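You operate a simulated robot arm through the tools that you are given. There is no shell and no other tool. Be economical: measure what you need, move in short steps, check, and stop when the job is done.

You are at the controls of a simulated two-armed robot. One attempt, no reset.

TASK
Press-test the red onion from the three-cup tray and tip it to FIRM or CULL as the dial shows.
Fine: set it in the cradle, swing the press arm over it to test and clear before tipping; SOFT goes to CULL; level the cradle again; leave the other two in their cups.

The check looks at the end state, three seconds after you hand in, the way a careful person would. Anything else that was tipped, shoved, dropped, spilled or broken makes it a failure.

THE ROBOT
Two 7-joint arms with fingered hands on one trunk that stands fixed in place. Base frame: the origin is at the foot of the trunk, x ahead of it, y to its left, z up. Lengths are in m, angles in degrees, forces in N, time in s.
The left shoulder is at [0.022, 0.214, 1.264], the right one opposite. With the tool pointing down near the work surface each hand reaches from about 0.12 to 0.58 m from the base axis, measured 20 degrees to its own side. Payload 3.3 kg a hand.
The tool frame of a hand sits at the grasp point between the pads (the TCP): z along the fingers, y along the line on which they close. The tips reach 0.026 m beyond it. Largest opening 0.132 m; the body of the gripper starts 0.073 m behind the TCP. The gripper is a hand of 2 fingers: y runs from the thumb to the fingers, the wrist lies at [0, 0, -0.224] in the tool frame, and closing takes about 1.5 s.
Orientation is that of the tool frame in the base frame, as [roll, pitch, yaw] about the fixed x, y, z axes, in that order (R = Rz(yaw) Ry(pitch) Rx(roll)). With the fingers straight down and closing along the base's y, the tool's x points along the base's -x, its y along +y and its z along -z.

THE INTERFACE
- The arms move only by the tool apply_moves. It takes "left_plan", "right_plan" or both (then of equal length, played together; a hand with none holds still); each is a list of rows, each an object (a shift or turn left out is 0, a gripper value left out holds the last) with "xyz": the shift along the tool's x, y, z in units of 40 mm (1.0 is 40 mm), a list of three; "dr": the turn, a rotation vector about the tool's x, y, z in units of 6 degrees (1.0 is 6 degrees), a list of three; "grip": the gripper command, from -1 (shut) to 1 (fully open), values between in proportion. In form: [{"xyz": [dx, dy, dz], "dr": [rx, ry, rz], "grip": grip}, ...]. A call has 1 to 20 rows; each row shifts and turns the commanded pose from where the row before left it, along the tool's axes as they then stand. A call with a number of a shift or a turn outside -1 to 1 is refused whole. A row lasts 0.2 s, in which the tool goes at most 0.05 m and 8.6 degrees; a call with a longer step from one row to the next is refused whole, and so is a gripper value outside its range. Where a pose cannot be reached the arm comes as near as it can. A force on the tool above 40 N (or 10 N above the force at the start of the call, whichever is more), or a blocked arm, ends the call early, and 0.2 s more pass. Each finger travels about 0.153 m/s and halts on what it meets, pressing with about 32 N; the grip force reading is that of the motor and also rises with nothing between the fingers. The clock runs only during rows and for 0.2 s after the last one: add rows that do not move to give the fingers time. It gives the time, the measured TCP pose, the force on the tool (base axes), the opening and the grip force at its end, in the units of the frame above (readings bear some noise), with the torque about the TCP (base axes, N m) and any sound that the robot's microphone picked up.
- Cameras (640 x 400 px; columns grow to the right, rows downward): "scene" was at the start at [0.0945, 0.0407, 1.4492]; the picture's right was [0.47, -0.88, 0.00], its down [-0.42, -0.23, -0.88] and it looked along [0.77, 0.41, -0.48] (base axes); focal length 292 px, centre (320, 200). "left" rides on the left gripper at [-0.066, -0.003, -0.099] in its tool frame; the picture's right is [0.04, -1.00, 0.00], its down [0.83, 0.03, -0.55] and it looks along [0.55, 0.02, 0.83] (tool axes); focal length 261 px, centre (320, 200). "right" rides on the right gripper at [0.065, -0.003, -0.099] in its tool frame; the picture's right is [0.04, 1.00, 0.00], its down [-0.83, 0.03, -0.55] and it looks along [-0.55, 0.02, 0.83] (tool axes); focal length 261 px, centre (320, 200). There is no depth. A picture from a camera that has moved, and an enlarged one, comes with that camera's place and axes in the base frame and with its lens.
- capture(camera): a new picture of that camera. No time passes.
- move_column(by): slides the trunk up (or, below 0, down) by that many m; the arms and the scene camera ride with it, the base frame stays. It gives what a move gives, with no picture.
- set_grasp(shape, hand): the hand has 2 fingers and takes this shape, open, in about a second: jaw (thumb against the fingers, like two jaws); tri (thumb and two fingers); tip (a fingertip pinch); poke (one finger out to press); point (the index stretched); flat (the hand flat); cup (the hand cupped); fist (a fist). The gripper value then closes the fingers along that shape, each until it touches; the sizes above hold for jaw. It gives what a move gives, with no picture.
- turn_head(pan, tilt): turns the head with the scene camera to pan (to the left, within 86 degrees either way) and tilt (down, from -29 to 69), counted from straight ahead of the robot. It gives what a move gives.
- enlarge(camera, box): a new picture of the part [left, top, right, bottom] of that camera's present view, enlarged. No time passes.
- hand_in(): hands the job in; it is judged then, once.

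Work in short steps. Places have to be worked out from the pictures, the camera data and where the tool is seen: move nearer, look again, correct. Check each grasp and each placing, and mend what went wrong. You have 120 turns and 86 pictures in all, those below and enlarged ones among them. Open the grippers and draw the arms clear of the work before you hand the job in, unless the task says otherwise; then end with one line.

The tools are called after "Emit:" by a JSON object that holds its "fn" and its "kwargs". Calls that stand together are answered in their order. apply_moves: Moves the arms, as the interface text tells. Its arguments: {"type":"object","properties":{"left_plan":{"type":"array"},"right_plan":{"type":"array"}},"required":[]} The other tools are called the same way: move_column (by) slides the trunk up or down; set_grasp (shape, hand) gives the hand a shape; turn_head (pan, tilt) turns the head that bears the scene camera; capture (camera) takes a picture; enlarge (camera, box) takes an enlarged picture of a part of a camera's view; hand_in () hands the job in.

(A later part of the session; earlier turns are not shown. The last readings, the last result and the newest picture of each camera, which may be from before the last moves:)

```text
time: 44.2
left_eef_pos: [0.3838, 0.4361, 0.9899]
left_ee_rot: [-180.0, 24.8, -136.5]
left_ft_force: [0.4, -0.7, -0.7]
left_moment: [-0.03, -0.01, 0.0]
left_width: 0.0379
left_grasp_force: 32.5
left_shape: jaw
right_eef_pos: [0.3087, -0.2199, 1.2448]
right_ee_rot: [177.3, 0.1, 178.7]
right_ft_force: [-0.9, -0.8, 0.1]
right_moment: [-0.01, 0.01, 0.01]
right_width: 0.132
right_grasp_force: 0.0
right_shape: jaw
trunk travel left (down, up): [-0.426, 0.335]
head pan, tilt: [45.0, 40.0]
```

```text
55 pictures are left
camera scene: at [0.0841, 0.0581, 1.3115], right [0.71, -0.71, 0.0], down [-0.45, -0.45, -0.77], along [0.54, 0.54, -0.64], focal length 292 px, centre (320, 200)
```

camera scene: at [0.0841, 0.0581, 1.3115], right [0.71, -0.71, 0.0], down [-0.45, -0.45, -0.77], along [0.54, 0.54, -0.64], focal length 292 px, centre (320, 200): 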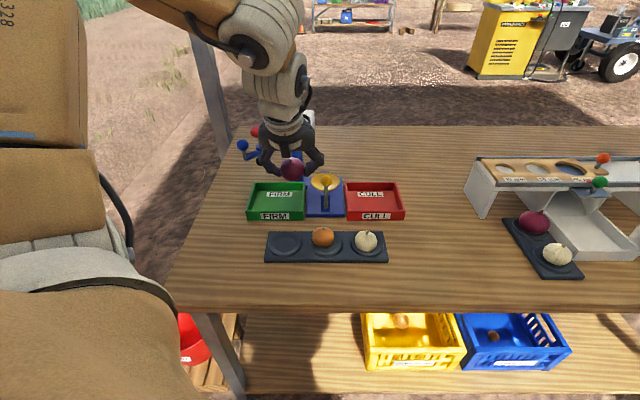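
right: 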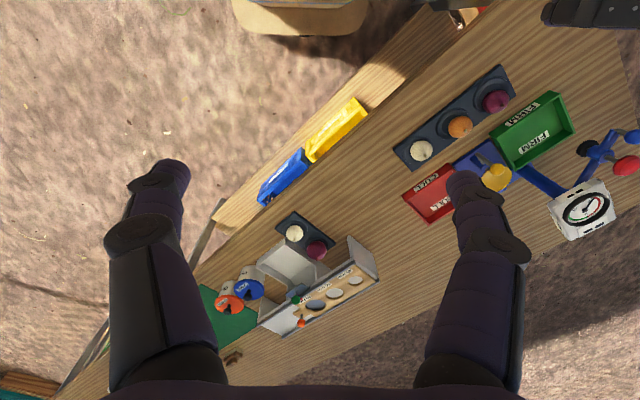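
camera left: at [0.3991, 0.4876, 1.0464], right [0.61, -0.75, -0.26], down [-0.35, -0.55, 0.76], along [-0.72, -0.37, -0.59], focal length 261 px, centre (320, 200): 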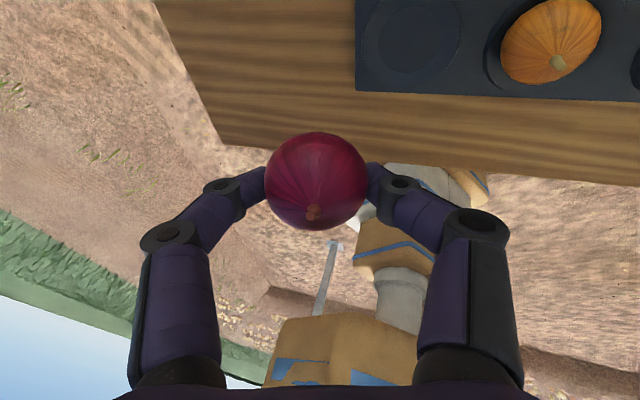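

Position held with the new lean. Move to staging (u .045, v .58, z 1.03).

Emit:
{"fn": "apply_moves", "kwargs": {"left_plan": [{"xyz": [-0.156, -0.683, -0.295]}, {"xyz": [-0.156, -0.683, -0.295]}, {"xyz": [-0.156, -0.683, -0.295]}, {}]}}

Emit:
{"fn": "capture", "kwargs": {"camera": "left"}}

```text
time: 45.2
left_eef_pos: [0.4421, 0.3783, 1.0304]
left_ee_rot: [-180.0, 24.9, -136.5]
left_ft_force: [0.0, -0.2, -0.7]
left_moment: [0.0, 0.0, -0.01]
left_width: 0.0381
left_grasp_force: 31.4
left_shape: jaw
right_eef_pos: [0.3084, -0.2195, 1.2457]
right_ee_rot: [177.5, 0.1, 178.7]
right_ft_force: [0.3, -0.2, -0.3]
right_moment: [0.0, -0.04, -0.01]
right_width: 0.1316
right_grasp_force: 0.0
right_shape: jaw
trunk travel left (down, up): [-0.426, 0.335]
head pan, tilt: [45.0, 40.0]
```

```text
54 pictures are left
camera left: at [0.4564, 0.3902, 1.1488], right [0.66, -0.75, -0.02], down [-0.74, -0.66, 0.15], along [-0.13, -0.09, -0.99], focal length 261 px, centre (320, 200)
```

left: 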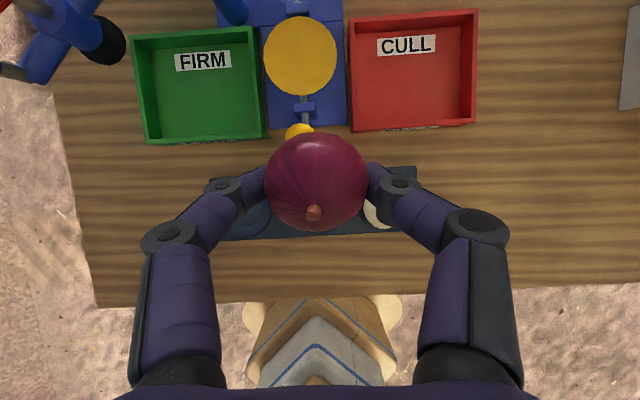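

Excellent overhead view; bowl confirmed at (u .03, v .70). Move over it at z≈1.0, with a slight +u offset from the dial.

Emit:
{"fn": "apply_moves", "kwargs": {"left_plan": [{"xyz": [-0.5625, 0.0375, 0.466]}, {"xyz": [-0.5625, 0.0375, 0.466]}, {"xyz": [-0.5625, 0.0375, 0.466]}, {"xyz": [-0.5625, 0.0375, 0.466]}, {}]}}

Emit:
{"fn": "capture", "kwargs": {"camera": "left"}}

Emit:
{"fn": "enlarge", "kwargs": {"camera": "scene", "box": [220, 90, 420, 230]}}

```text
time: 46.4
left_eef_pos: [0.5189, 0.4602, 1.0013]
left_ee_rot: [-180.0, 24.8, -136.5]
left_ft_force: [-0.2, -0.4, -0.2]
left_moment: [0.03, -0.02, 0.02]
left_width: 0.0379
left_grasp_force: 31.9
left_shape: jaw
right_eef_pos: [0.309, -0.2205, 1.2443]
right_ee_rot: [177.4, 0.1, 178.7]
right_ft_force: [0.7, -0.4, -0.9]
right_moment: [0.01, 0.0, 0.0]
right_width: 0.1316
right_grasp_force: 0.0
right_shape: jaw
trunk travel left (down, up): [-0.426, 0.335]
head pan, tilt: [45.0, 40.0]
```

```text
53 pictures are left
camera left: at [0.5342, 0.4716, 1.1186], right [0.66, -0.75, -0.02], down [-0.74, -0.66, 0.15], along [-0.13, -0.09, -0.99], focal length 261 px, centre (320, 200)
```

left: 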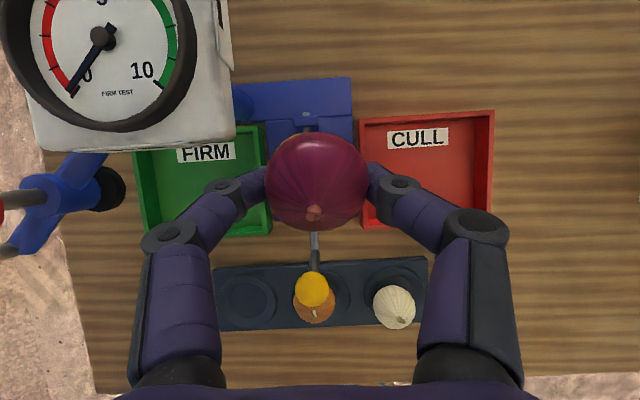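

```text
2.86 times, centred on (320, 160) of scene
camera zoom: at [0.0838, 0.0577, 1.3115], right [0.71, -0.71, 0.0], down [-0.45, -0.45, -0.77], along [0.54, 0.54, -0.64], focal length 835 px, centre (320, 314)
```

zoom: 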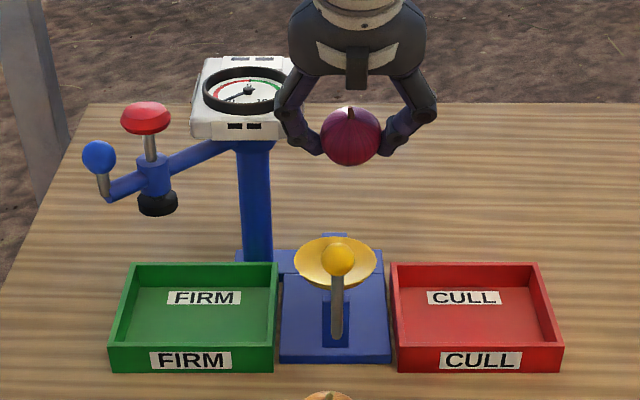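

Clear of the dial so far. Descend vertically 9 cm in small steps beside the dial.

Emit:
{"fn": "apply_moves", "kwargs": {"left_plan": [{"xyz": [0.15, 0, 0.33]}, {"xyz": [0.15, 0, 0.33]}, {"xyz": [0.15, 0, 0.33]}, {"xyz": [0.15, 0, 0.33]}, {"xyz": [0.15, 0, 0.33]}, {"xyz": [0.15, 0, 0.33]}, {}]}}

Emit:
{"fn": "enlarge", "kwargs": {"camera": "scene", "box": [270, 90, 390, 210]}}

Emit:
{"fn": "capture", "kwargs": {"camera": "left"}}

```text
time: 48.0
left_eef_pos: [0.5204, 0.4598, 0.9126]
left_ee_rot: [180.0, 24.6, -136.6]
left_ft_force: [0.8, -0.4, -1.0]
left_moment: [0.0, 0.03, -0.02]
left_width: 0.0378
left_grasp_force: 31.7
left_shape: jaw
right_eef_pos: [0.3081, -0.2204, 1.2457]
right_ee_rot: [177.5, 0.0, 178.7]
right_ft_force: [0.1, 0.7, 0.5]
right_moment: [0.02, 0.03, -0.03]
right_width: 0.132
right_grasp_force: 0.1
right_shape: jaw
trunk travel left (down, up): [-0.426, 0.335]
head pan, tilt: [45.0, 40.0]
```

```text
3.33 times, centred on (330, 150) of scene
camera zoom: at [0.084, 0.0579, 1.3115], right [0.71, -0.71, 0.0], down [-0.45, -0.45, -0.77], along [0.54, 0.54, -0.64], focal length 975 px, centre (287, 367)
```

zoom: 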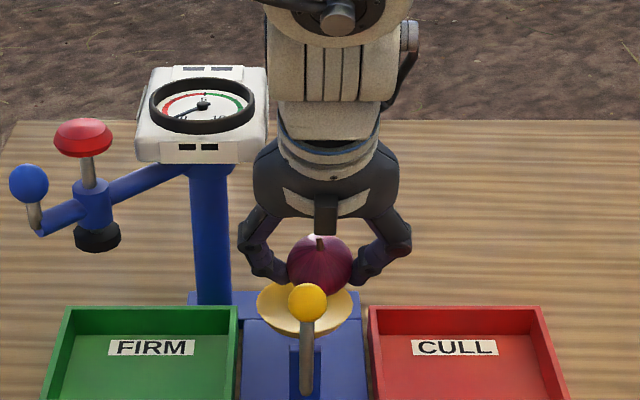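

```text
50 pictures are left
camera left: at [0.5347, 0.4719, 1.0315], right [0.66, -0.75, -0.02], down [-0.74, -0.66, 0.15], along [-0.13, -0.09, -0.99], focal length 261 px, centre (320, 200)
```

left: 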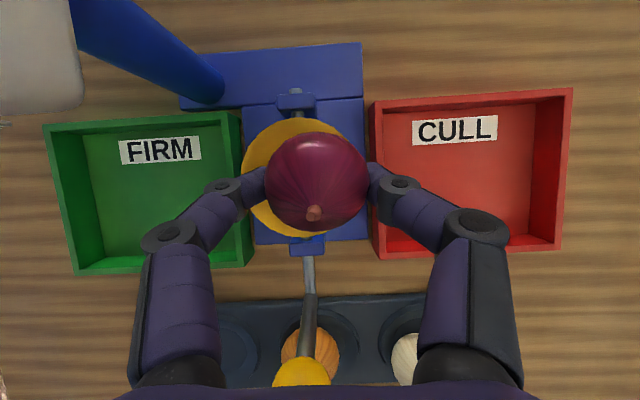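

Bowl centre is ~12 mm toward −u of the onion. Shift −u 9 mm, then lower 12 mm watching force.

Emit:
{"fn": "apply_moves", "kwargs": {"left_plan": [{"xyz": [0, 0.22, 0]}, {}, {"xyz": [0.06, 0, 0.135]}, {"xyz": [0.06, 0, 0.135]}, {}]}}

Emit:
{"fn": "enlarge", "kwargs": {"camera": "scene", "box": [270, 90, 390, 210]}}

Emit:
{"fn": "capture", "kwargs": {"camera": "left"}}

```text
time: 49.2
left_eef_pos: [0.5134, 0.4662, 0.9008]
left_ee_rot: [-180.0, 24.8, -136.6]
left_ft_force: [0.0, 0.6, -1.2]
left_moment: [0.0, -0.02, -0.01]
left_width: 0.0377
left_grasp_force: 31.5
left_shape: jaw
right_eef_pos: [0.3095, -0.2196, 1.2447]
right_ee_rot: [177.4, 0.0, 178.8]
right_ft_force: [0.1, 0.1, 1.1]
right_moment: [-0.05, 0.02, -0.03]
right_width: 0.1318
right_grasp_force: 0.0
right_shape: jaw
trunk travel left (down, up): [-0.426, 0.335]
head pan, tilt: [45.0, 40.0]
```

```text
3.33 times, centred on (330, 150) of scene
camera zoom: at [0.0841, 0.0579, 1.3115], right [0.71, -0.71, 0.0], down [-0.45, -0.45, -0.77], along [0.54, 0.54, -0.64], focal length 975 px, centre (287, 367)
```

zoom: 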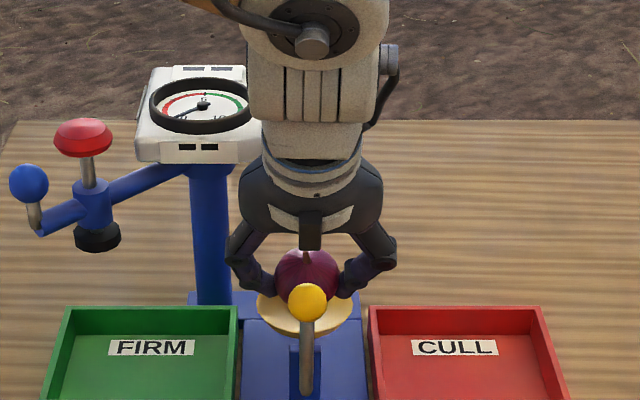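

```text
48 pictures are left
camera left: at [0.5285, 0.479, 1.0196], right [0.66, -0.75, -0.02], down [-0.74, -0.66, 0.15], along [-0.13, -0.09, -0.99], focal length 261 px, centre (320, 200)
```

left: 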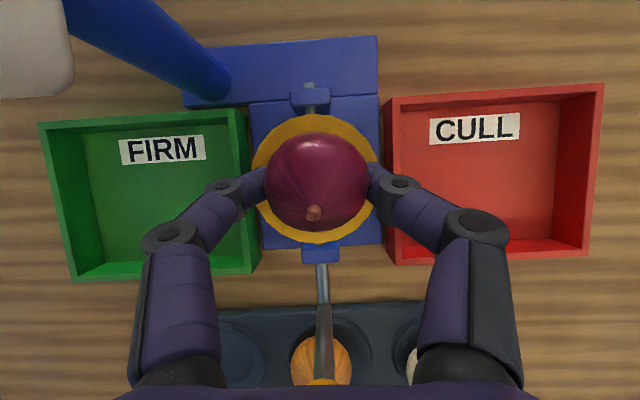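

Centred over the bowl. Lower a little more in 4 mm steps, looking for contact.

Emit:
{"fn": "apply_moves", "kwargs": {"left_plan": [{"xyz": [0.04, 0, 0.09]}, {}, {"xyz": [0.04, 0, 0.09]}, {}]}}

Emit:
{"fn": "capture", "kwargs": {"camera": "left"}}

```text
time: 50.2
left_eef_pos: [0.5144, 0.4679, 0.8941]
left_ee_rot: [-180.0, 24.8, -136.5]
left_ft_force: [-0.4, 0.7, 4.0]
left_moment: [-0.02, -0.03, -0.01]
left_width: 0.0379
left_grasp_force: 32.3
left_shape: jaw
right_eef_pos: [0.3096, -0.2209, 1.2443]
right_ee_rot: [177.4, 0.1, 178.7]
right_ft_force: [-0.1, -1.2, 1.1]
right_moment: [0.08, -0.01, -0.02]
right_width: 0.132
right_grasp_force: 0.0
right_shape: jaw
trunk travel left (down, up): [-0.426, 0.335]
head pan, tilt: [45.0, 40.0]
```

```text
47 pictures are left
camera left: at [0.5288, 0.4785, 1.0125], right [0.66, -0.75, -0.02], down [-0.74, -0.66, 0.15], along [-0.13, -0.09, -0.99], focal length 261 px, centre (320, 200)
```

left: 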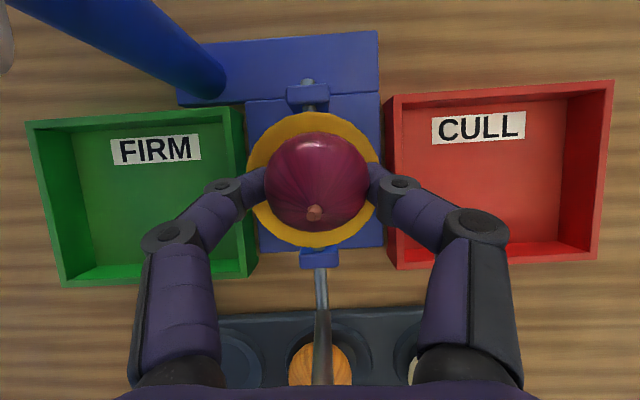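

Contact felt (4 N). Release gradually while drawing back along the tool axis.

Emit:
{"fn": "apply_moves", "kwargs": {"left_plan": [{"grip": -0.35}, {"grip": -0.25}, {}, {"xyz": [0, 0, -0.1], "grip": -0.15}, {"xyz": [0, 0, -0.1], "grip": -0.05}, {"xyz": [0, 0, -0.15], "grip": 0.05}, {"xyz": [0, 0, -0.2], "grip": 0.1}, {}]}}

Emit:
{"fn": "capture", "kwargs": {"camera": "left"}}

```text
time: 52.0
left_eef_pos: [0.507, 0.4612, 0.9139]
left_ee_rot: [-180.0, 24.7, -136.5]
left_ft_force: [0.3, 0.3, 0.5]
left_moment: [0.01, 0.01, 0.02]
left_width: 0.0718
left_grasp_force: 0.2
left_shape: jaw
right_eef_pos: [0.3095, -0.2203, 1.2458]
right_ee_rot: [177.4, 0.0, 178.7]
right_ft_force: [-0.2, 0.2, 0.4]
right_moment: [-0.02, 0.0, 0.0]
right_width: 0.1319
right_grasp_force: 0.1
right_shape: jaw
trunk travel left (down, up): [-0.426, 0.335]
head pan, tilt: [45.0, 40.0]
```

```text
46 pictures are left
camera left: at [0.522, 0.4725, 1.0319], right [0.66, -0.75, -0.02], down [-0.74, -0.66, 0.15], along [-0.13, -0.09, -0.99], focal length 261 px, centre (320, 200)
```

left: 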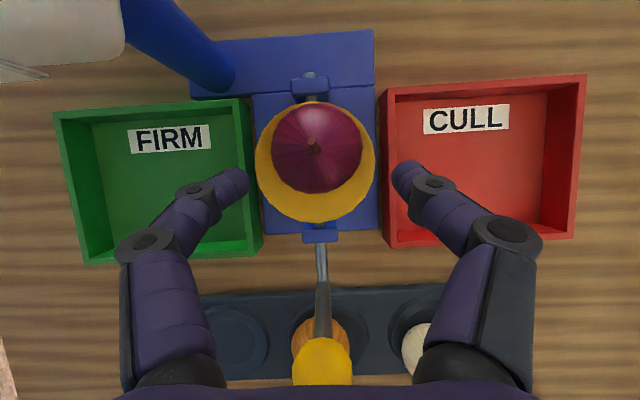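

Onion is in the bowl. Rise straight up, then draw back toward −v.

Emit:
{"fn": "apply_moves", "kwargs": {"left_plan": [{"xyz": [-0.235, 0, -0.51]}, {"xyz": [-0.235, 0, -0.51]}, {"xyz": [-0.235, 0, -0.51]}, {"xyz": [-0.235, 0, -0.51]}, {"xyz": [0.7, 0, -0.32]}, {"xyz": [0.7, 0, -0.32]}, {"xyz": [0.7, 0, -0.32]}, {}]}}

Emit:
{"fn": "enlarge", "kwargs": {"camera": "scene", "box": [220, 90, 420, 230]}}

Emit:
{"fn": "capture", "kwargs": {"camera": "left"}}

```text
time: 53.8
left_eef_pos: [0.442, 0.3974, 1.0047]
left_ee_rot: [180.0, 24.8, -136.5]
left_ft_force: [-1.2, -0.7, 0.4]
left_moment: [0.02, 0.0, 0.02]
left_width: 0.0722
left_grasp_force: 0.1
left_shape: jaw
right_eef_pos: [0.3084, -0.22, 1.2439]
right_ee_rot: [177.4, 0.1, 178.7]
right_ft_force: [0.1, 0.2, 0.4]
right_moment: [-0.02, 0.01, 0.0]
right_width: 0.132
right_grasp_force: 0.2
right_shape: jaw
trunk travel left (down, up): [-0.426, 0.335]
head pan, tilt: [45.0, 40.0]
```

```text
2.86 times, centred on (320, 160) of scene
camera zoom: at [0.0844, 0.0581, 1.3114], right [0.71, -0.71, 0.0], down [-0.45, -0.45, -0.77], along [0.54, 0.54, -0.64], focal length 835 px, centre (320, 314)
```

zoom: 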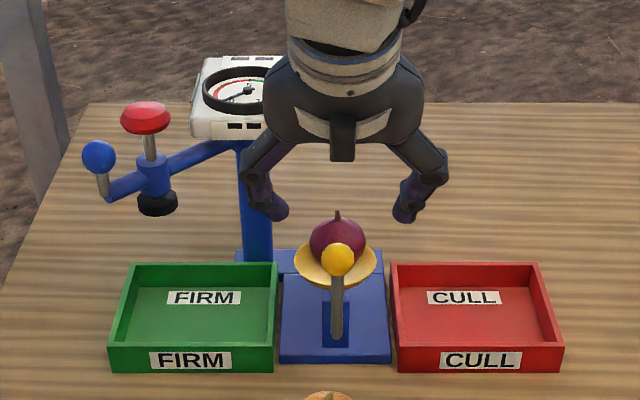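

```text
44 pictures are left
camera left: at [0.4552, 0.4086, 1.122], right [0.66, -0.75, -0.02], down [-0.74, -0.66, 0.15], along [-0.13, -0.09, -0.99], focal length 261 px, centre (320, 200)
```

left: 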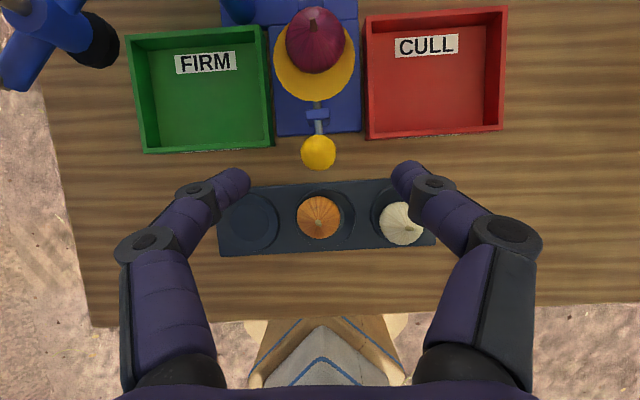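

Seated well. Now travel to −u (left), fully opening, to get the +u finger to the left side of the blue swing ball; first stay in front at v≈.60.

Emit:
{"fn": "apply_moves", "kwargs": {"left_plan": [{"xyz": [-0.04, 0.85, -0.085], "grip": 1}, {"xyz": [-0.04, 0.85, -0.085]}, {"xyz": [-0.04, 0.85, -0.085]}, {"xyz": [-0.04, 0.85, -0.085]}, {"xyz": [-0.04, 0.85, -0.085]}, {"xyz": [-0.04, 0.85, -0.085]}, {"xyz": [-0.04, 0.85, -0.085]}, {"xyz": [-0.04, 0.85, -0.085]}, {}]}}

Emit:
{"fn": "capture", "kwargs": {"camera": "left"}}

```text
time: 55.8
left_eef_pos: [0.2543, 0.5948, 1.0332]
left_ee_rot: [180.0, 24.6, -136.6]
left_ft_force: [0.3, -0.7, 0.2]
left_moment: [-0.01, 0.02, 0.0]
left_width: 0.1321
left_grasp_force: 0.1
left_shape: jaw
right_eef_pos: [0.31, -0.2206, 1.2462]
right_ee_rot: [177.4, -0.1, 178.7]
right_ft_force: [0.0, -0.2, -0.2]
right_moment: [-0.02, 0.04, 0.03]
right_width: 0.1318
right_grasp_force: 0.1
right_shape: jaw
trunk travel left (down, up): [-0.426, 0.335]
head pan, tilt: [45.0, 40.0]
```

```text
43 pictures are left
camera left: at [0.2685, 0.6064, 1.1509], right [0.66, -0.75, -0.02], down [-0.74, -0.65, 0.15], along [-0.13, -0.09, -0.99], focal length 261 px, centre (320, 200)
```

left: 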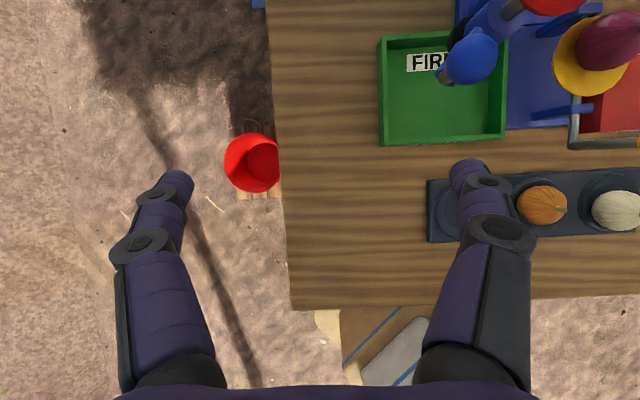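

Blue ball measures (u −.150, v .677, z .98). Move the +u finger to its far-left side, still above the ball.

Emit:
{"fn": "apply_moves", "kwargs": {"left_plan": [{"xyz": [-0.7, 0.07, 0.32]}, {"xyz": [-0.7, 0.07, 0.32]}, {"xyz": [-0.7, 0.07, 0.32]}, {}]}}

Emit:
{"fn": "capture", "kwargs": {"camera": "left"}}

Emit:
{"fn": "enlarge", "kwargs": {"camera": "scene", "box": [200, 90, 400, 230]}}

```text
time: 56.8
left_eef_pos: [0.3147, 0.6651, 1.0341]
left_ee_rot: [180.0, 24.9, -136.5]
left_ft_force: [0.5, 0.7, 0.3]
left_moment: [-0.01, 0.02, 0.01]
left_width: 0.1322
left_grasp_force: 0.0
left_shape: jaw
right_eef_pos: [0.3081, -0.2193, 1.245]
right_ee_rot: [177.4, 0.1, 178.8]
right_ft_force: [0.9, 0.9, 0.2]
right_moment: [0.01, 0.01, -0.02]
right_width: 0.132
right_grasp_force: 0.0
right_shape: jaw
trunk travel left (down, up): [-0.426, 0.335]
head pan, tilt: [45.0, 40.0]
```

```text
42 pictures are left
camera left: at [0.3294, 0.6766, 1.1528], right [0.66, -0.75, -0.02], down [-0.74, -0.66, 0.15], along [-0.13, -0.09, -0.99], focal length 261 px, centre (320, 200)
```

left: 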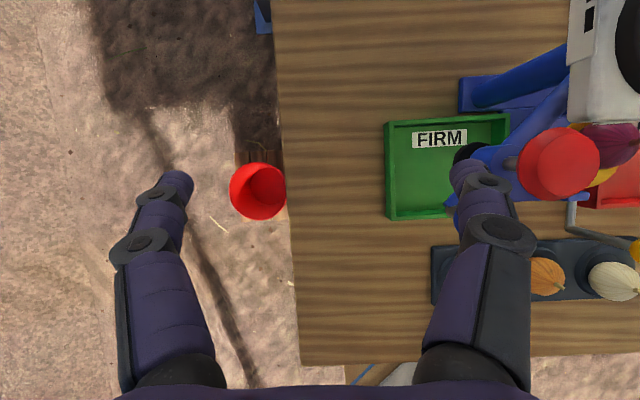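

```text
2.86 times, centred on (300, 160) of scene
camera zoom: at [0.0835, 0.0578, 1.3115], right [0.71, -0.71, 0.0], down [-0.45, -0.45, -0.77], along [0.54, 0.54, -0.64], focal length 835 px, centre (377, 314)
```

zoom: 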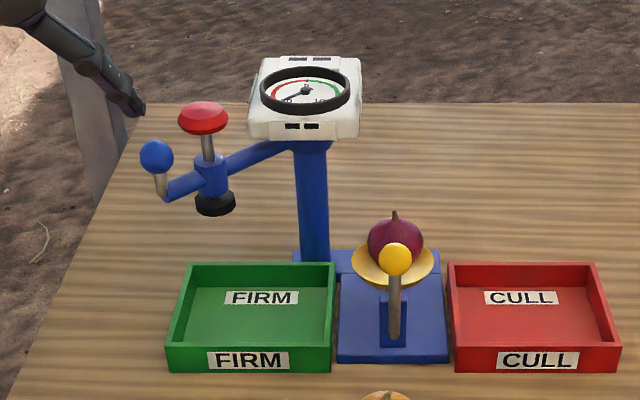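

Finger is just left/behind the ball. Descend 4.5 cm so the fingertip is beside the ball.

Emit:
{"fn": "apply_moves", "kwargs": {"left_plan": [{"xyz": [0.157, 0, 0.34]}, {"xyz": [0.157, 0, 0.34]}, {"xyz": [0.157, 0, 0.34]}, {}]}}

Emit:
{"fn": "enlarge", "kwargs": {"camera": "scene", "box": [200, 90, 320, 190]}}

Emit:
{"fn": "capture", "kwargs": {"camera": "left"}}

```text
time: 57.8
left_eef_pos: [0.3143, 0.6646, 0.9898]
left_ee_rot: [180.0, 24.8, -136.5]
left_ft_force: [-0.6, 0.9, 1.1]
left_moment: [-0.02, -0.04, -0.01]
left_width: 0.1319
left_grasp_force: 0.0
left_shape: jaw
right_eef_pos: [0.3094, -0.22, 1.245]
right_ee_rot: [177.4, 0.0, 178.7]
right_ft_force: [0.1, -0.3, -0.7]
right_moment: [-0.03, 0.05, -0.01]
right_width: 0.1318
right_grasp_force: 0.1
right_shape: jaw
trunk travel left (down, up): [-0.426, 0.335]
head pan, tilt: [45.0, 40.0]
```

```text
4.00 times, centred on (260, 140) of scene
camera zoom: at [0.084, 0.0578, 1.3115], right [0.71, -0.71, 0.0], down [-0.45, -0.45, -0.77], along [0.54, 0.54, -0.64], focal length 1170 px, centre (560, 440)
```

zoom: 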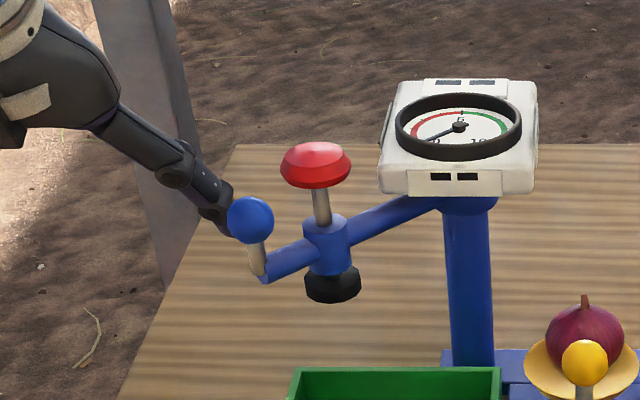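

```text
39 pictures are left
camera left: at [0.3297, 0.6762, 1.1072], right [0.66, -0.75, -0.02], down [-0.74, -0.66, 0.15], along [-0.13, -0.09, -0.99], focal length 261 px, centre (320, 200)
```

left: 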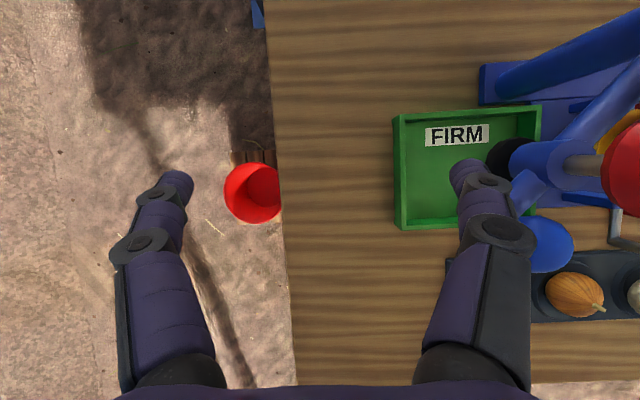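

Ball refined to (−.150, .668, .993); pivot ≈(−.05,.78), radius .15. Push it along the arc, first third.

Emit:
{"fn": "apply_moves", "kwargs": {"left_plan": [{"xyz": [0.172, -0.298, -0.08]}, {"xyz": [0.21, -0.239, -0.097]}, {"xyz": [0.21, -0.239, -0.097]}, {"xyz": [0.172, -0.273, -0.079]}, {"xyz": [0.172, -0.273, -0.079]}, {"xyz": [0.125, -0.3, -0.058]}, {"xyz": [0.125, -0.3, -0.058]}, {}]}}

Emit:
{"fn": "capture", "kwargs": {"camera": "left"}}

Emit:
{"fn": "enlarge", "kwargs": {"camera": "scene", "box": [200, 90, 360, 210]}}

```text
time: 59.6
left_eef_pos: [0.3292, 0.5725, 0.988]
left_ee_rot: [180.0, 24.7, -136.6]
left_ft_force: [0.1, 0.4, 0.0]
left_moment: [0.0, 0.01, -0.01]
left_width: 0.132
left_grasp_force: 0.1
left_shape: jaw
right_eef_pos: [0.3101, -0.2203, 1.2457]
right_ee_rot: [177.4, 0.0, 178.7]
right_ft_force: [-0.5, -0.7, -0.3]
right_moment: [-0.01, -0.02, 0.0]
right_width: 0.132
right_grasp_force: 0.0
right_shape: jaw
trunk travel left (down, up): [-0.426, 0.335]
head pan, tilt: [45.0, 40.0]
```

```text
38 pictures are left
camera left: at [0.3444, 0.5839, 1.1067], right [0.66, -0.75, -0.02], down [-0.74, -0.65, 0.15], along [-0.13, -0.09, -0.99], focal length 261 px, centre (320, 200)
```

left: 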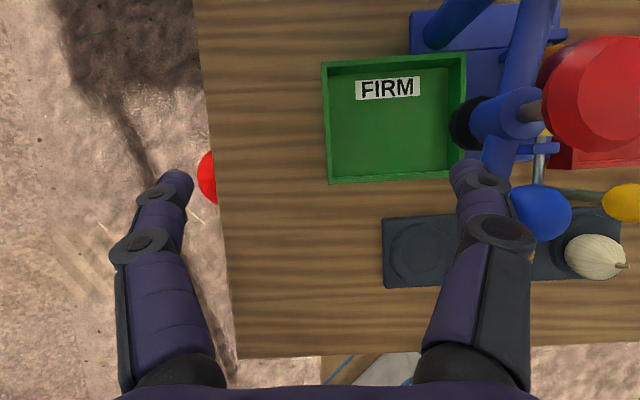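

```text
3.33 times, centred on (280, 150) of scene
camera zoom: at [0.0839, 0.0581, 1.3115], right [0.71, -0.71, 0.0], down [-0.45, -0.45, -0.77], along [0.54, 0.54, -0.64], focal length 975 px, centre (453, 367)
```

zoom: 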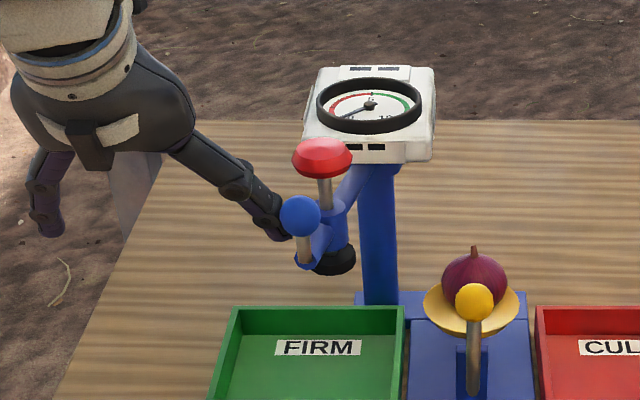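

Swing works with negligible force. Continue the arc to about −70°.

Emit:
{"fn": "apply_moves", "kwargs": {"left_plan": [{"xyz": [0.08, -0.315, -0.036]}, {"xyz": [0.08, -0.315, -0.036]}, {"xyz": [0.025, -0.325, -0.012]}, {"xyz": [0.025, -0.325, -0.012]}, {"xyz": [-0.025, -0.325, 0.012]}, {"xyz": [-0.025, -0.325, 0.012]}, {"xyz": [-0.076, -0.315, 0.035]}, {"xyz": [-0.076, -0.315, 0.035]}, {}]}}

Emit:
{"fn": "capture", "kwargs": {"camera": "left"}}

Emit:
{"fn": "enlarge", "kwargs": {"camera": "scene", "box": [220, 90, 380, 210]}}

```text
time: 61.6
left_eef_pos: [0.3995, 0.4976, 0.9887]
left_ee_rot: [-179.9, 24.8, -136.5]
left_ft_force: [-0.9, 0.3, -0.4]
left_moment: [-0.01, -0.02, -0.02]
left_width: 0.1318
left_grasp_force: 0.2
left_shape: jaw
right_eef_pos: [0.3093, -0.2192, 1.2447]
right_ee_rot: [177.4, 0.0, 178.8]
right_ft_force: [-0.4, -0.6, -0.1]
right_moment: [-0.01, 0.02, 0.02]
right_width: 0.1318
right_grasp_force: 0.1
right_shape: jaw
trunk travel left (down, up): [-0.426, 0.335]
head pan, tilt: [45.0, 40.0]
```

```text
36 pictures are left
camera left: at [0.4144, 0.5097, 1.1068], right [0.66, -0.75, -0.02], down [-0.74, -0.66, 0.15], along [-0.13, -0.09, -0.99], focal length 261 px, centre (320, 200)
```

left: 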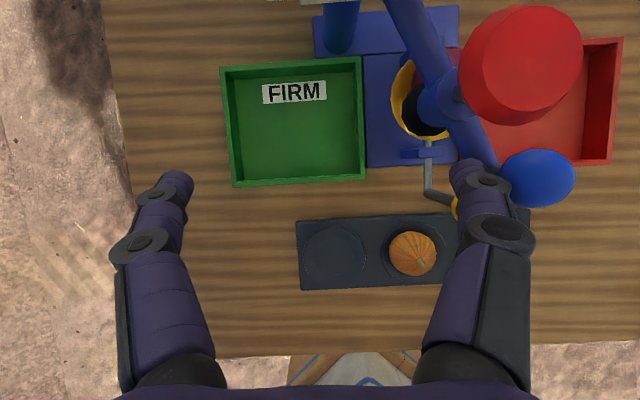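

```text
3.33 times, centred on (300, 150) of scene
camera zoom: at [0.0839, 0.058, 1.3115], right [0.71, -0.71, 0.0], down [-0.45, -0.45, -0.77], along [0.54, 0.54, -0.64], focal length 975 px, centre (387, 367)
```

zoom: 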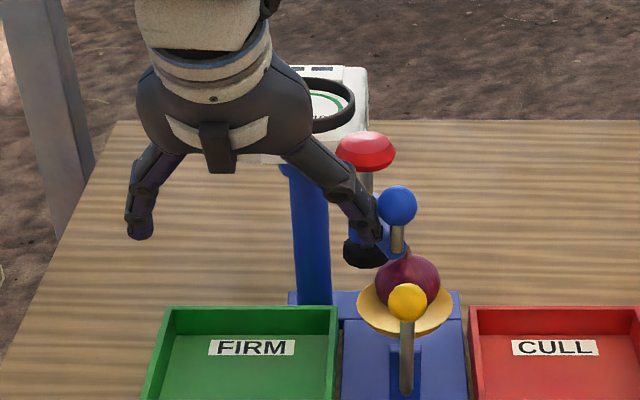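

About 15° more is needed to bring the pad over the onion. Continue in small rows.

Emit:
{"fn": "apply_moves", "kwargs": {"left_plan": [{"xyz": [-0.14, -0.27, 0.064]}, {"xyz": [-0.15, -0.265, 0.07]}, {"xyz": [-0.16, -0.255, 0.075]}, {}]}}

Emit:
{"fn": "capture", "kwargs": {"camera": "left"}}

Emit:
{"fn": "enlarge", "kwargs": {"camera": "scene", "box": [220, 90, 380, 210]}}

```text
time: 62.6
left_eef_pos: [0.4362, 0.489, 0.9895]
left_ee_rot: [179.9, 24.9, -136.4]
left_ft_force: [0.6, -0.1, -0.2]
left_moment: [-0.01, -0.02, 0.02]
left_width: 0.1317
left_grasp_force: 0.0
left_shape: jaw
right_eef_pos: [0.3101, -0.2199, 1.2444]
right_ee_rot: [177.4, 0.1, 178.8]
right_ft_force: [0.6, 0.1, 0.8]
right_moment: [0.04, 0.03, 0.0]
right_width: 0.1318
right_grasp_force: 0.0
right_shape: jaw
trunk travel left (down, up): [-0.426, 0.335]
head pan, tilt: [45.0, 40.0]
```

```text
34 pictures are left
camera left: at [0.4511, 0.4999, 1.1069], right [0.66, -0.75, -0.02], down [-0.74, -0.66, 0.15], along [-0.13, -0.09, -0.99], focal length 261 px, centre (320, 200)
```

left: 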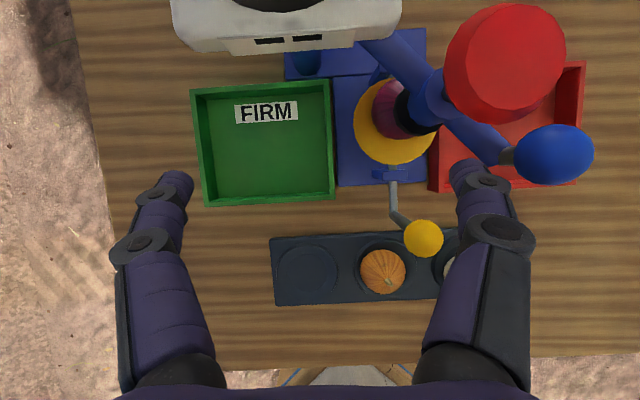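

```text
3.33 times, centred on (300, 150) of scene
camera zoom: at [0.0838, 0.0581, 1.3115], right [0.71, -0.71, 0.0], down [-0.45, -0.45, -0.77], along [0.54, 0.54, -0.64], focal length 975 px, centre (387, 367)
```

zoom: 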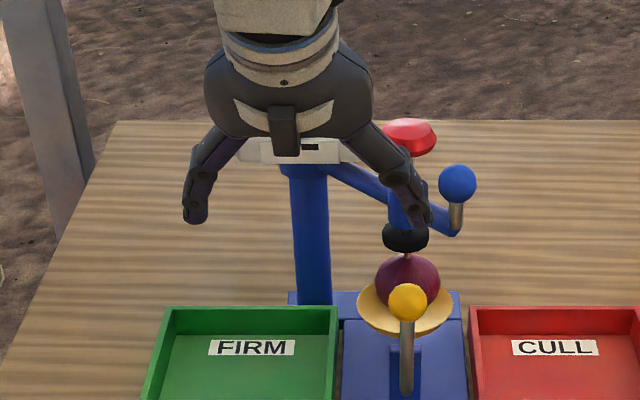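

Pad is right above the onion (knob at (.030,.700)). Raise the hand, close the fingers and move over the red knob.

Emit:
{"fn": "apply_moves", "kwargs": {"left_plan": [{"xyz": [-0.244, 0, -0.53]}, {"xyz": [-0.244, 0, -0.53]}, {"xyz": [-0.244, 0, -0.53]}, {"grip": -0.5}, {"grip": -1}, {}, {}, {}, {"xyz": [-0.3, -0.57, 0.05]}, {"xyz": [-0.3, -0.57, 0.05]}, {"xyz": [-0.3, -0.57, 0.05]}, {}]}}

Emit:
{"fn": "capture", "kwargs": {"camera": "left"}}

Emit:
{"fn": "enlarge", "kwargs": {"camera": "scene", "box": [220, 90, 380, 210]}}

```text
time: 65.2
left_eef_pos: [0.5089, 0.4627, 1.0682]
left_ee_rot: [180.0, 24.7, -136.4]
left_ft_force: [-0.5, -0.9, -0.2]
left_moment: [-0.01, -0.03, -0.01]
left_width: 0.0001
left_grasp_force: 32.2
left_shape: jaw
right_eef_pos: [0.3088, -0.2189, 1.2457]
right_ee_rot: [177.4, 0.1, 178.7]
right_ft_force: [-0.3, -1.0, -0.1]
right_moment: [0.0, 0.0, 0.02]
right_width: 0.132
right_grasp_force: 0.1
right_shape: jaw
trunk travel left (down, up): [-0.426, 0.335]
head pan, tilt: [45.0, 40.0]
```

```text
32 pictures are left
camera left: at [0.5236, 0.4742, 1.1867], right [0.66, -0.75, -0.02], down [-0.74, -0.66, 0.15], along [-0.13, -0.09, -0.99], focal length 261 px, centre (320, 200)
```

left: 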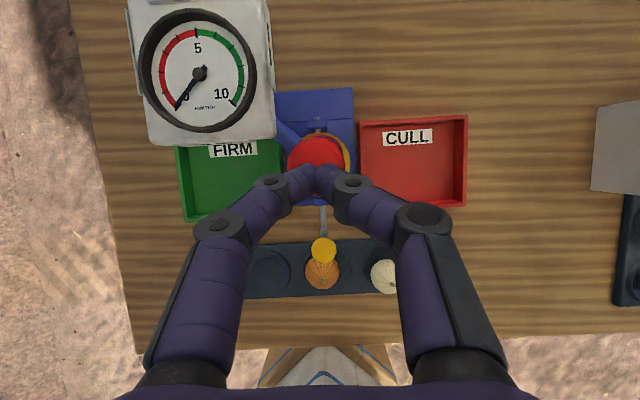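

```text
3.33 times, centred on (300, 150) of scene
camera zoom: at [0.0833, 0.0579, 1.3116], right [0.71, -0.71, 0.0], down [-0.45, -0.45, -0.77], along [0.54, 0.54, -0.64], focal length 975 px, centre (387, 367)
```

zoom: 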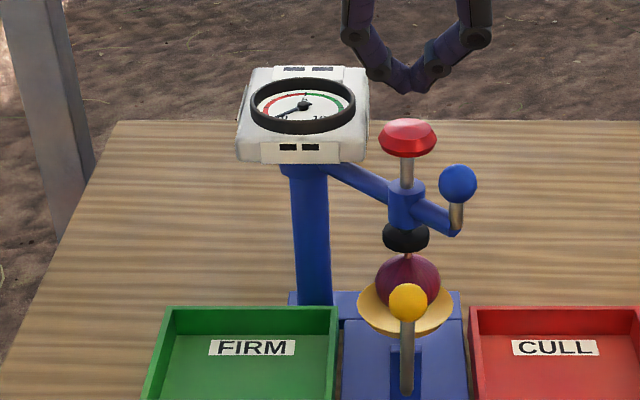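

The dial is visible in the hand camera (reads 0). Shift 8 mm in +v and descend 2 cm onto the knob, then begin pressing.

Emit:
{"fn": "apply_moves", "kwargs": {"left_plan": [{"xyz": [-0.18, 0.05, 0.08]}, {"xyz": [0.105, 0, 0.23]}, {"xyz": [0.105, 0, 0.23]}, {"xyz": [0.052, 0, 0.114]}, {}]}}

Emit:
{"fn": "capture", "kwargs": {"camera": "left"}}

```text
time: 66.4
left_eef_pos: [0.5133, 0.4705, 1.0438]
left_ee_rot: [-180.0, 24.7, -136.4]
left_ft_force: [-0.3, 0.2, 1.1]
left_moment: [-0.01, 0.01, 0.02]
left_width: 0.0
left_grasp_force: 31.5
left_shape: jaw
right_eef_pos: [0.3089, -0.2196, 1.2449]
right_ee_rot: [177.4, 0.0, 178.7]
right_ft_force: [-0.6, 0.1, -0.4]
right_moment: [0.01, 0.0, 0.03]
right_width: 0.1321
right_grasp_force: 0.1
right_shape: jaw
trunk travel left (down, up): [-0.426, 0.335]
head pan, tilt: [45.0, 40.0]
```

```text
30 pictures are left
camera left: at [0.5277, 0.4815, 1.1611], right [0.66, -0.75, -0.02], down [-0.74, -0.66, 0.15], along [-0.13, -0.09, -0.99], focal length 261 px, centre (320, 200)
```

left: 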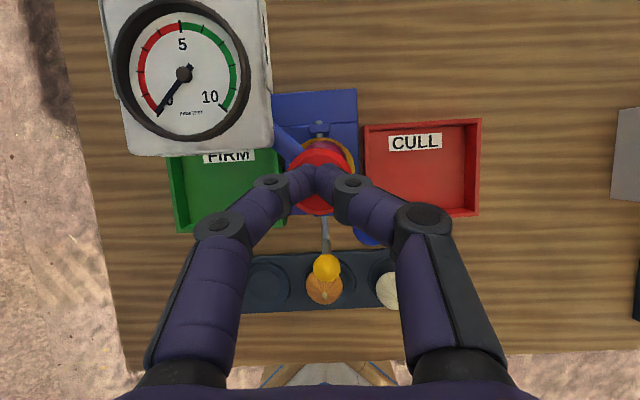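

Fingertips are centred on the knob. Press down ~15 mm in 5 mm rows.

Emit:
{"fn": "apply_moves", "kwargs": {"left_plan": [{"xyz": [0.052, 0, 0.114]}, {"xyz": [0.052, 0, 0.114]}, {"xyz": [0.052, 0, 0.114]}, {}, {}]}}

Emit:
{"fn": "capture", "kwargs": {"camera": "left"}}

```text
time: 67.6
left_eef_pos: [0.5129, 0.4697, 1.0286]
left_ee_rot: [179.9, 24.8, -136.5]
left_ft_force: [0.5, -0.3, 0.4]
left_moment: [0.03, 0.0, 0.0]
left_width: 0.0
left_grasp_force: 31.9
left_shape: jaw
right_eef_pos: [0.3091, -0.2189, 1.2456]
right_ee_rot: [177.4, 0.0, 178.6]
right_ft_force: [0.1, 0.6, -0.1]
right_moment: [0.02, 0.01, 0.0]
right_width: 0.1318
right_grasp_force: 0.1
right_shape: jaw
trunk travel left (down, up): [-0.426, 0.335]
head pan, tilt: [45.0, 40.0]
```

```text
29 pictures are left
camera left: at [0.5275, 0.4814, 1.1461], right [0.66, -0.75, -0.02], down [-0.74, -0.66, 0.15], along [-0.13, -0.09, -0.99], focal length 261 px, centre (320, 200)
```

left: 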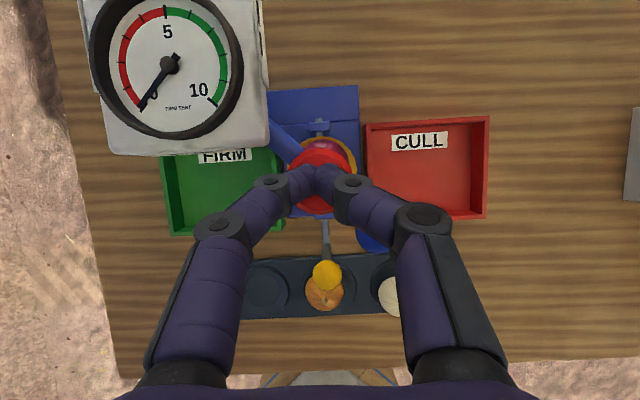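

Still no force; check clearance from the scene camera.

Emit:
{"fn": "enlarge", "kwargs": {"camera": "scene", "box": [280, 100, 370, 190]}}

```text
4.44 times, centred on (325, 145) of scene
camera zoom: at [0.084, 0.0578, 1.3115], right [0.71, -0.71, 0.0], down [-0.45, -0.45, -0.77], along [0.54, 0.54, -0.64], focal length 1299 px, centre (298, 444)
```

zoom: 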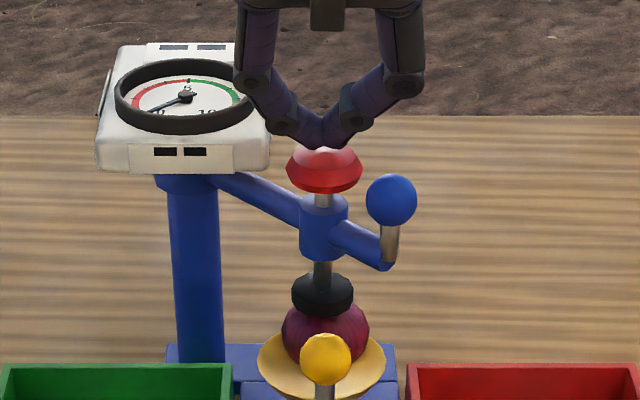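

The plunger has moved down and the pad now touches the onion. Keep pressing in small rows.

Emit:
{"fn": "apply_moves", "kwargs": {"left_plan": [{"xyz": [0.042, 0, 0.091]}, {"xyz": [0.042, 0, 0.091]}, {}, {}]}}

Emit:
{"fn": "enlarge", "kwargs": {"camera": "left", "box": [40, 0, 300, 200]}}

```text
time: 68.4
left_eef_pos: [0.5149, 0.4707, 1.026]
left_ee_rot: [-179.6, 25.7, -136.2]
left_ft_force: [-2.8, 2.0, 15.5]
left_moment: [0.14, 0.03, 0.0]
left_width: 0.0001
left_grasp_force: 32.0
left_shape: jaw
right_eef_pos: [0.308, -0.221, 1.2454]
right_ee_rot: [177.3, 0.2, 178.7]
right_ft_force: [0.2, 0.5, 0.4]
right_moment: [0.01, -0.02, 0.03]
right_width: 0.1319
right_grasp_force: 0.0
right_shape: jaw
trunk travel left (down, up): [-0.426, 0.335]
head pan, tilt: [45.0, 40.0]
stopped in row 3 (left hand): the force on the tool passed its limit at 42 N (the readings are from after the stop); the commanded pose is now the measured one
```

```text
2.00 times, centred on (170, 100) of left
camera zoom: at [0.5272, 0.4811, 1.1449], right [0.66, -0.75, -0.01], down [-0.74, -0.66, 0.14], along [-0.11, -0.08, -0.99], focal length 521 px, centre (620, 400)
```

zoom: 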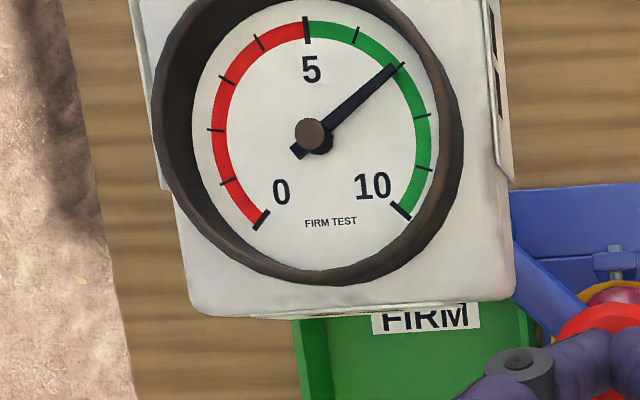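

Dial reads ~7 (green, FIRM). Verify by pressing slightly once more and reading again.

Emit:
{"fn": "apply_moves", "kwargs": {"left_plan": [{"xyz": [0.01, 0, 0.025]}, {"xyz": [0.01, 0, 0.025]}, {}]}}

Emit:
{"fn": "enlarge", "kwargs": {"camera": "left", "box": [40, 0, 300, 200]}}

```text
time: 69.3
left_eef_pos: [0.5157, 0.4711, 1.0254]
left_ee_rot: [-179.4, 26.1, -136.2]
left_ft_force: [-2.3, 0.4, 16.4]
left_moment: [0.11, -0.06, 0.0]
left_width: 0.0
left_grasp_force: 32.3
left_shape: jaw
right_eef_pos: [0.3075, -0.2199, 1.2448]
right_ee_rot: [177.3, 0.1, 178.5]
right_ft_force: [0.4, -0.2, 0.6]
right_moment: [0.01, 0.0, 0.01]
right_width: 0.1319
right_grasp_force: 0.1
right_shape: jaw
trunk travel left (down, up): [-0.426, 0.335]
head pan, tilt: [45.0, 40.0]
stopped in row 3 (left hand): the force on the tool passed its limit at 41 N (the readings are from after the stop); the commanded pose is now the measured one
```

```text
2.00 times, centred on (170, 100) of left
camera zoom: at [0.528, 0.4814, 1.145], right [0.66, -0.75, -0.01], down [-0.74, -0.66, 0.13], along [-0.1, -0.08, -0.99], focal length 521 px, centre (620, 400)
```

zoom: 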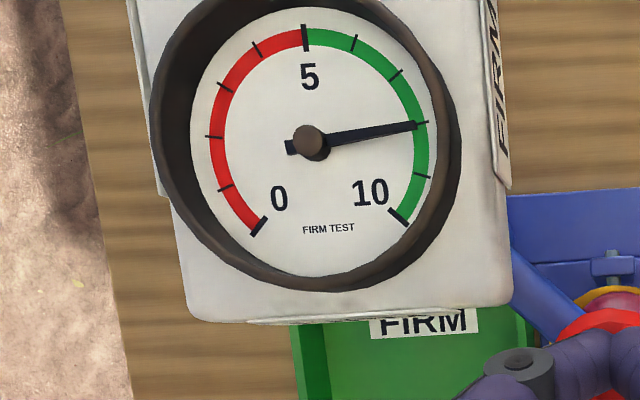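

Reading is in green (8) – FIRM. Release upward and move to the +u side of the blue ball with fingers opening, to swing the press arm back.

Emit:
{"fn": "apply_moves", "kwargs": {"left_plan": [{"xyz": [-0.275, 0, -0.56]}, {"xyz": [-0.275, 0, -0.56]}, {"xyz": [-0.275, 0, -0.56]}, {"xyz": [0, -0.64, 0], "grip": 1}, {"xyz": [0, -0.64, 0]}, {"xyz": [0, -0.64, 0]}, {"xyz": [0, -0.64, 0]}, {"xyz": [0, -0.64, 0]}, {}, {}]}}

Emit:
{"fn": "capture", "kwargs": {"camera": "left"}}

Emit:
{"fn": "enlarge", "kwargs": {"camera": "scene", "box": [240, 90, 400, 210]}}

```text
time: 71.5
left_eef_pos: [0.5144, 0.4556, 1.0772]
left_ee_rot: [-179.3, 25.9, -136.2]
left_ft_force: [-0.2, 0.1, 0.3]
left_moment: [0.04, -0.02, 0.01]
left_width: 0.1319
left_grasp_force: 0.0
left_shape: jaw
left hand out of reach, approached as far as the arm can: row 3, 4, 5, 6, 7, 8
right_eef_pos: [0.3101, -0.2202, 1.2451]
right_ee_rot: [177.4, -0.1, 178.7]
right_ft_force: [-0.1, -0.2, -0.1]
right_moment: [0.02, 0.02, -0.01]
right_width: 0.1317
right_grasp_force: 0.0
right_shape: jaw
trunk travel left (down, up): [-0.426, 0.335]
head pan, tilt: [45.0, 40.0]
```

```text
25 pictures are left
camera left: at [0.5275, 0.4667, 1.1956], right [0.66, -0.75, -0.01], down [-0.74, -0.66, 0.13], along [-0.1, -0.08, -0.99], focal length 261 px, centre (320, 200)
```

left: 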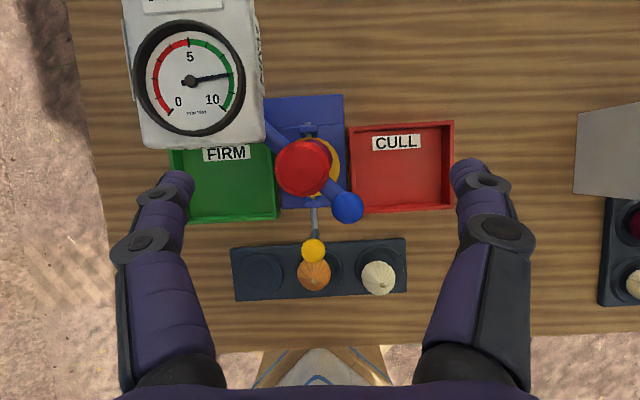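

```text
3.33 times, centred on (320, 150) of scene
camera zoom: at [0.0841, 0.0579, 1.3115], right [0.71, -0.71, 0.0], down [-0.45, -0.45, -0.77], along [0.54, 0.54, -0.64], focal length 975 px, centre (320, 367)
```

zoom: 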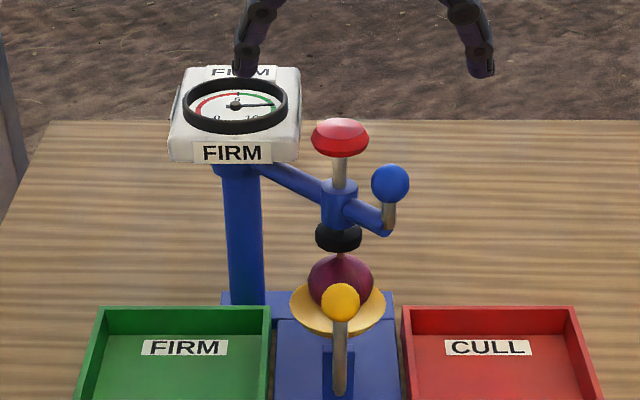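

The tester's flags now show FIRM. The arm is at a limit this high relative to the shoulder, so I raise the trunk 8 cm (hand is free above), then close and move to the +u side of the ball.

Emit:
{"fn": "move_column", "kwargs": {"by": 0.08}}

Emit:
{"fn": "apply_moves", "kwargs": {"left_plan": [{"grip": -0.5}, {"grip": -1}, {}, {}, {"xyz": [0.2, -0.35, 0.6]}, {"xyz": [0.2, -0.35, 0.6]}, {"xyz": [0.2, -0.35, 0.6]}, {"xyz": [0, -0.35, 0]}, {}]}}

```text
time: 72.7
left_eef_pos: [0.5129, 0.4573, 1.1622]
left_ee_rot: [-178.7, 26.4, -135.9]
left_ft_force: [0.6, -0.4, 0.7]
left_moment: [-0.04, 0.01, 0.03]
left_width: 0.132
left_grasp_force: 0.2
left_shape: jaw
right_eef_pos: [0.3097, -0.2201, 1.3249]
right_ee_rot: [177.5, 0.0, 178.6]
right_ft_force: [0.1, 0.3, -0.2]
right_moment: [-0.01, -0.01, -0.02]
right_width: 0.1318
right_grasp_force: 0.1
right_shape: jaw
trunk travel left (down, up): [-0.506, 0.255]
head pan, tilt: [45.0, 40.0]
```

```text
time: 74.7
left_eef_pos: [0.5448, 0.4313, 1.0813]
left_ee_rot: [-178.7, 26.3, -135.8]
left_ft_force: [-0.4, 0.6, 0.4]
left_moment: [0.02, -0.03, 0.02]
left_width: 0.0001
left_grasp_force: 31.8
left_shape: jaw
left hand out of reach, approached as far as the arm can: row 7, 8
right_eef_pos: [0.3087, -0.2203, 1.3246]
right_ee_rot: [177.4, 0.0, 178.7]
right_ft_force: [0.6, 0.0, 0.1]
right_moment: [-0.01, 0.01, -0.03]
right_width: 0.1319
right_grasp_force: 0.0
right_shape: jaw
trunk travel left (down, up): [-0.506, 0.255]
head pan, tilt: [45.0, 40.0]
```

At (u .080, v .690). Descend beside the ball (on its far-right side), 8 cm, in small rows.

Emit:
{"fn": "apply_moves", "kwargs": {"left_plan": [{"xyz": [0.16, -0.05, 0.38]}, {"xyz": [0.22, -0.05, 0.448]}, {"xyz": [0.22, 0, 0.448]}, {"xyz": [0.22, 0, 0.448]}, {}]}}

Emit:
{"fn": "capture", "kwargs": {"camera": "left"}}

Emit:
{"fn": "enlarge", "kwargs": {"camera": "scene", "box": [260, 120, 380, 220]}}

```text
time: 75.9
left_eef_pos: [0.5486, 0.4316, 1.0076]
left_ee_rot: [-178.6, 26.5, -135.8]
left_ft_force: [0.2, -0.6, 0.3]
left_moment: [0.0, 0.02, 0.0]
left_width: 0.0
left_grasp_force: 32.3
left_shape: jaw
right_eef_pos: [0.311, -0.2203, 1.3239]
right_ee_rot: [177.4, 0.0, 178.7]
right_ft_force: [0.4, -0.8, -0.8]
right_moment: [0.01, 0.02, 0.0]
right_width: 0.1321
right_grasp_force: 0.0
right_shape: jaw
trunk travel left (down, up): [-0.506, 0.255]
head pan, tilt: [45.0, 40.0]
```

```text
23 pictures are left
camera left: at [0.5576, 0.4416, 1.1256], right [0.66, -0.75, 0.0], down [-0.75, -0.65, 0.12], along [-0.09, -0.09, -0.99], focal length 261 px, centre (320, 200)
```

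left: 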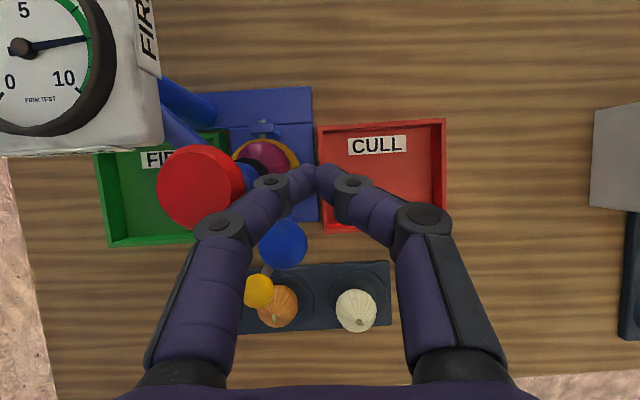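

```text
4.00 times, centred on (320, 170) of scene
camera zoom: at [0.0768, 0.0577, 1.3918], right [0.71, -0.71, 0.0], down [-0.45, -0.45, -0.77], along [0.54, 0.54, -0.64], focal length 1170 px, centre (320, 320)
```

zoom: 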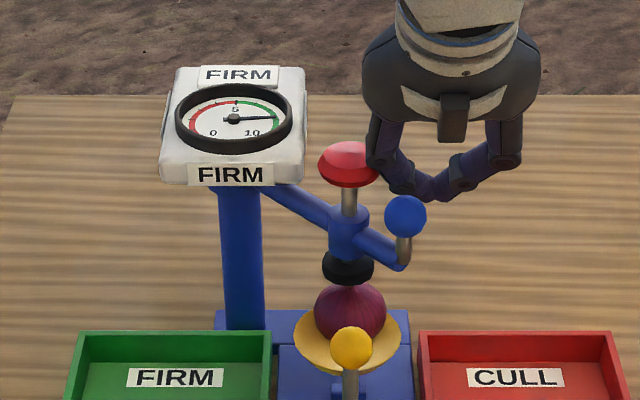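

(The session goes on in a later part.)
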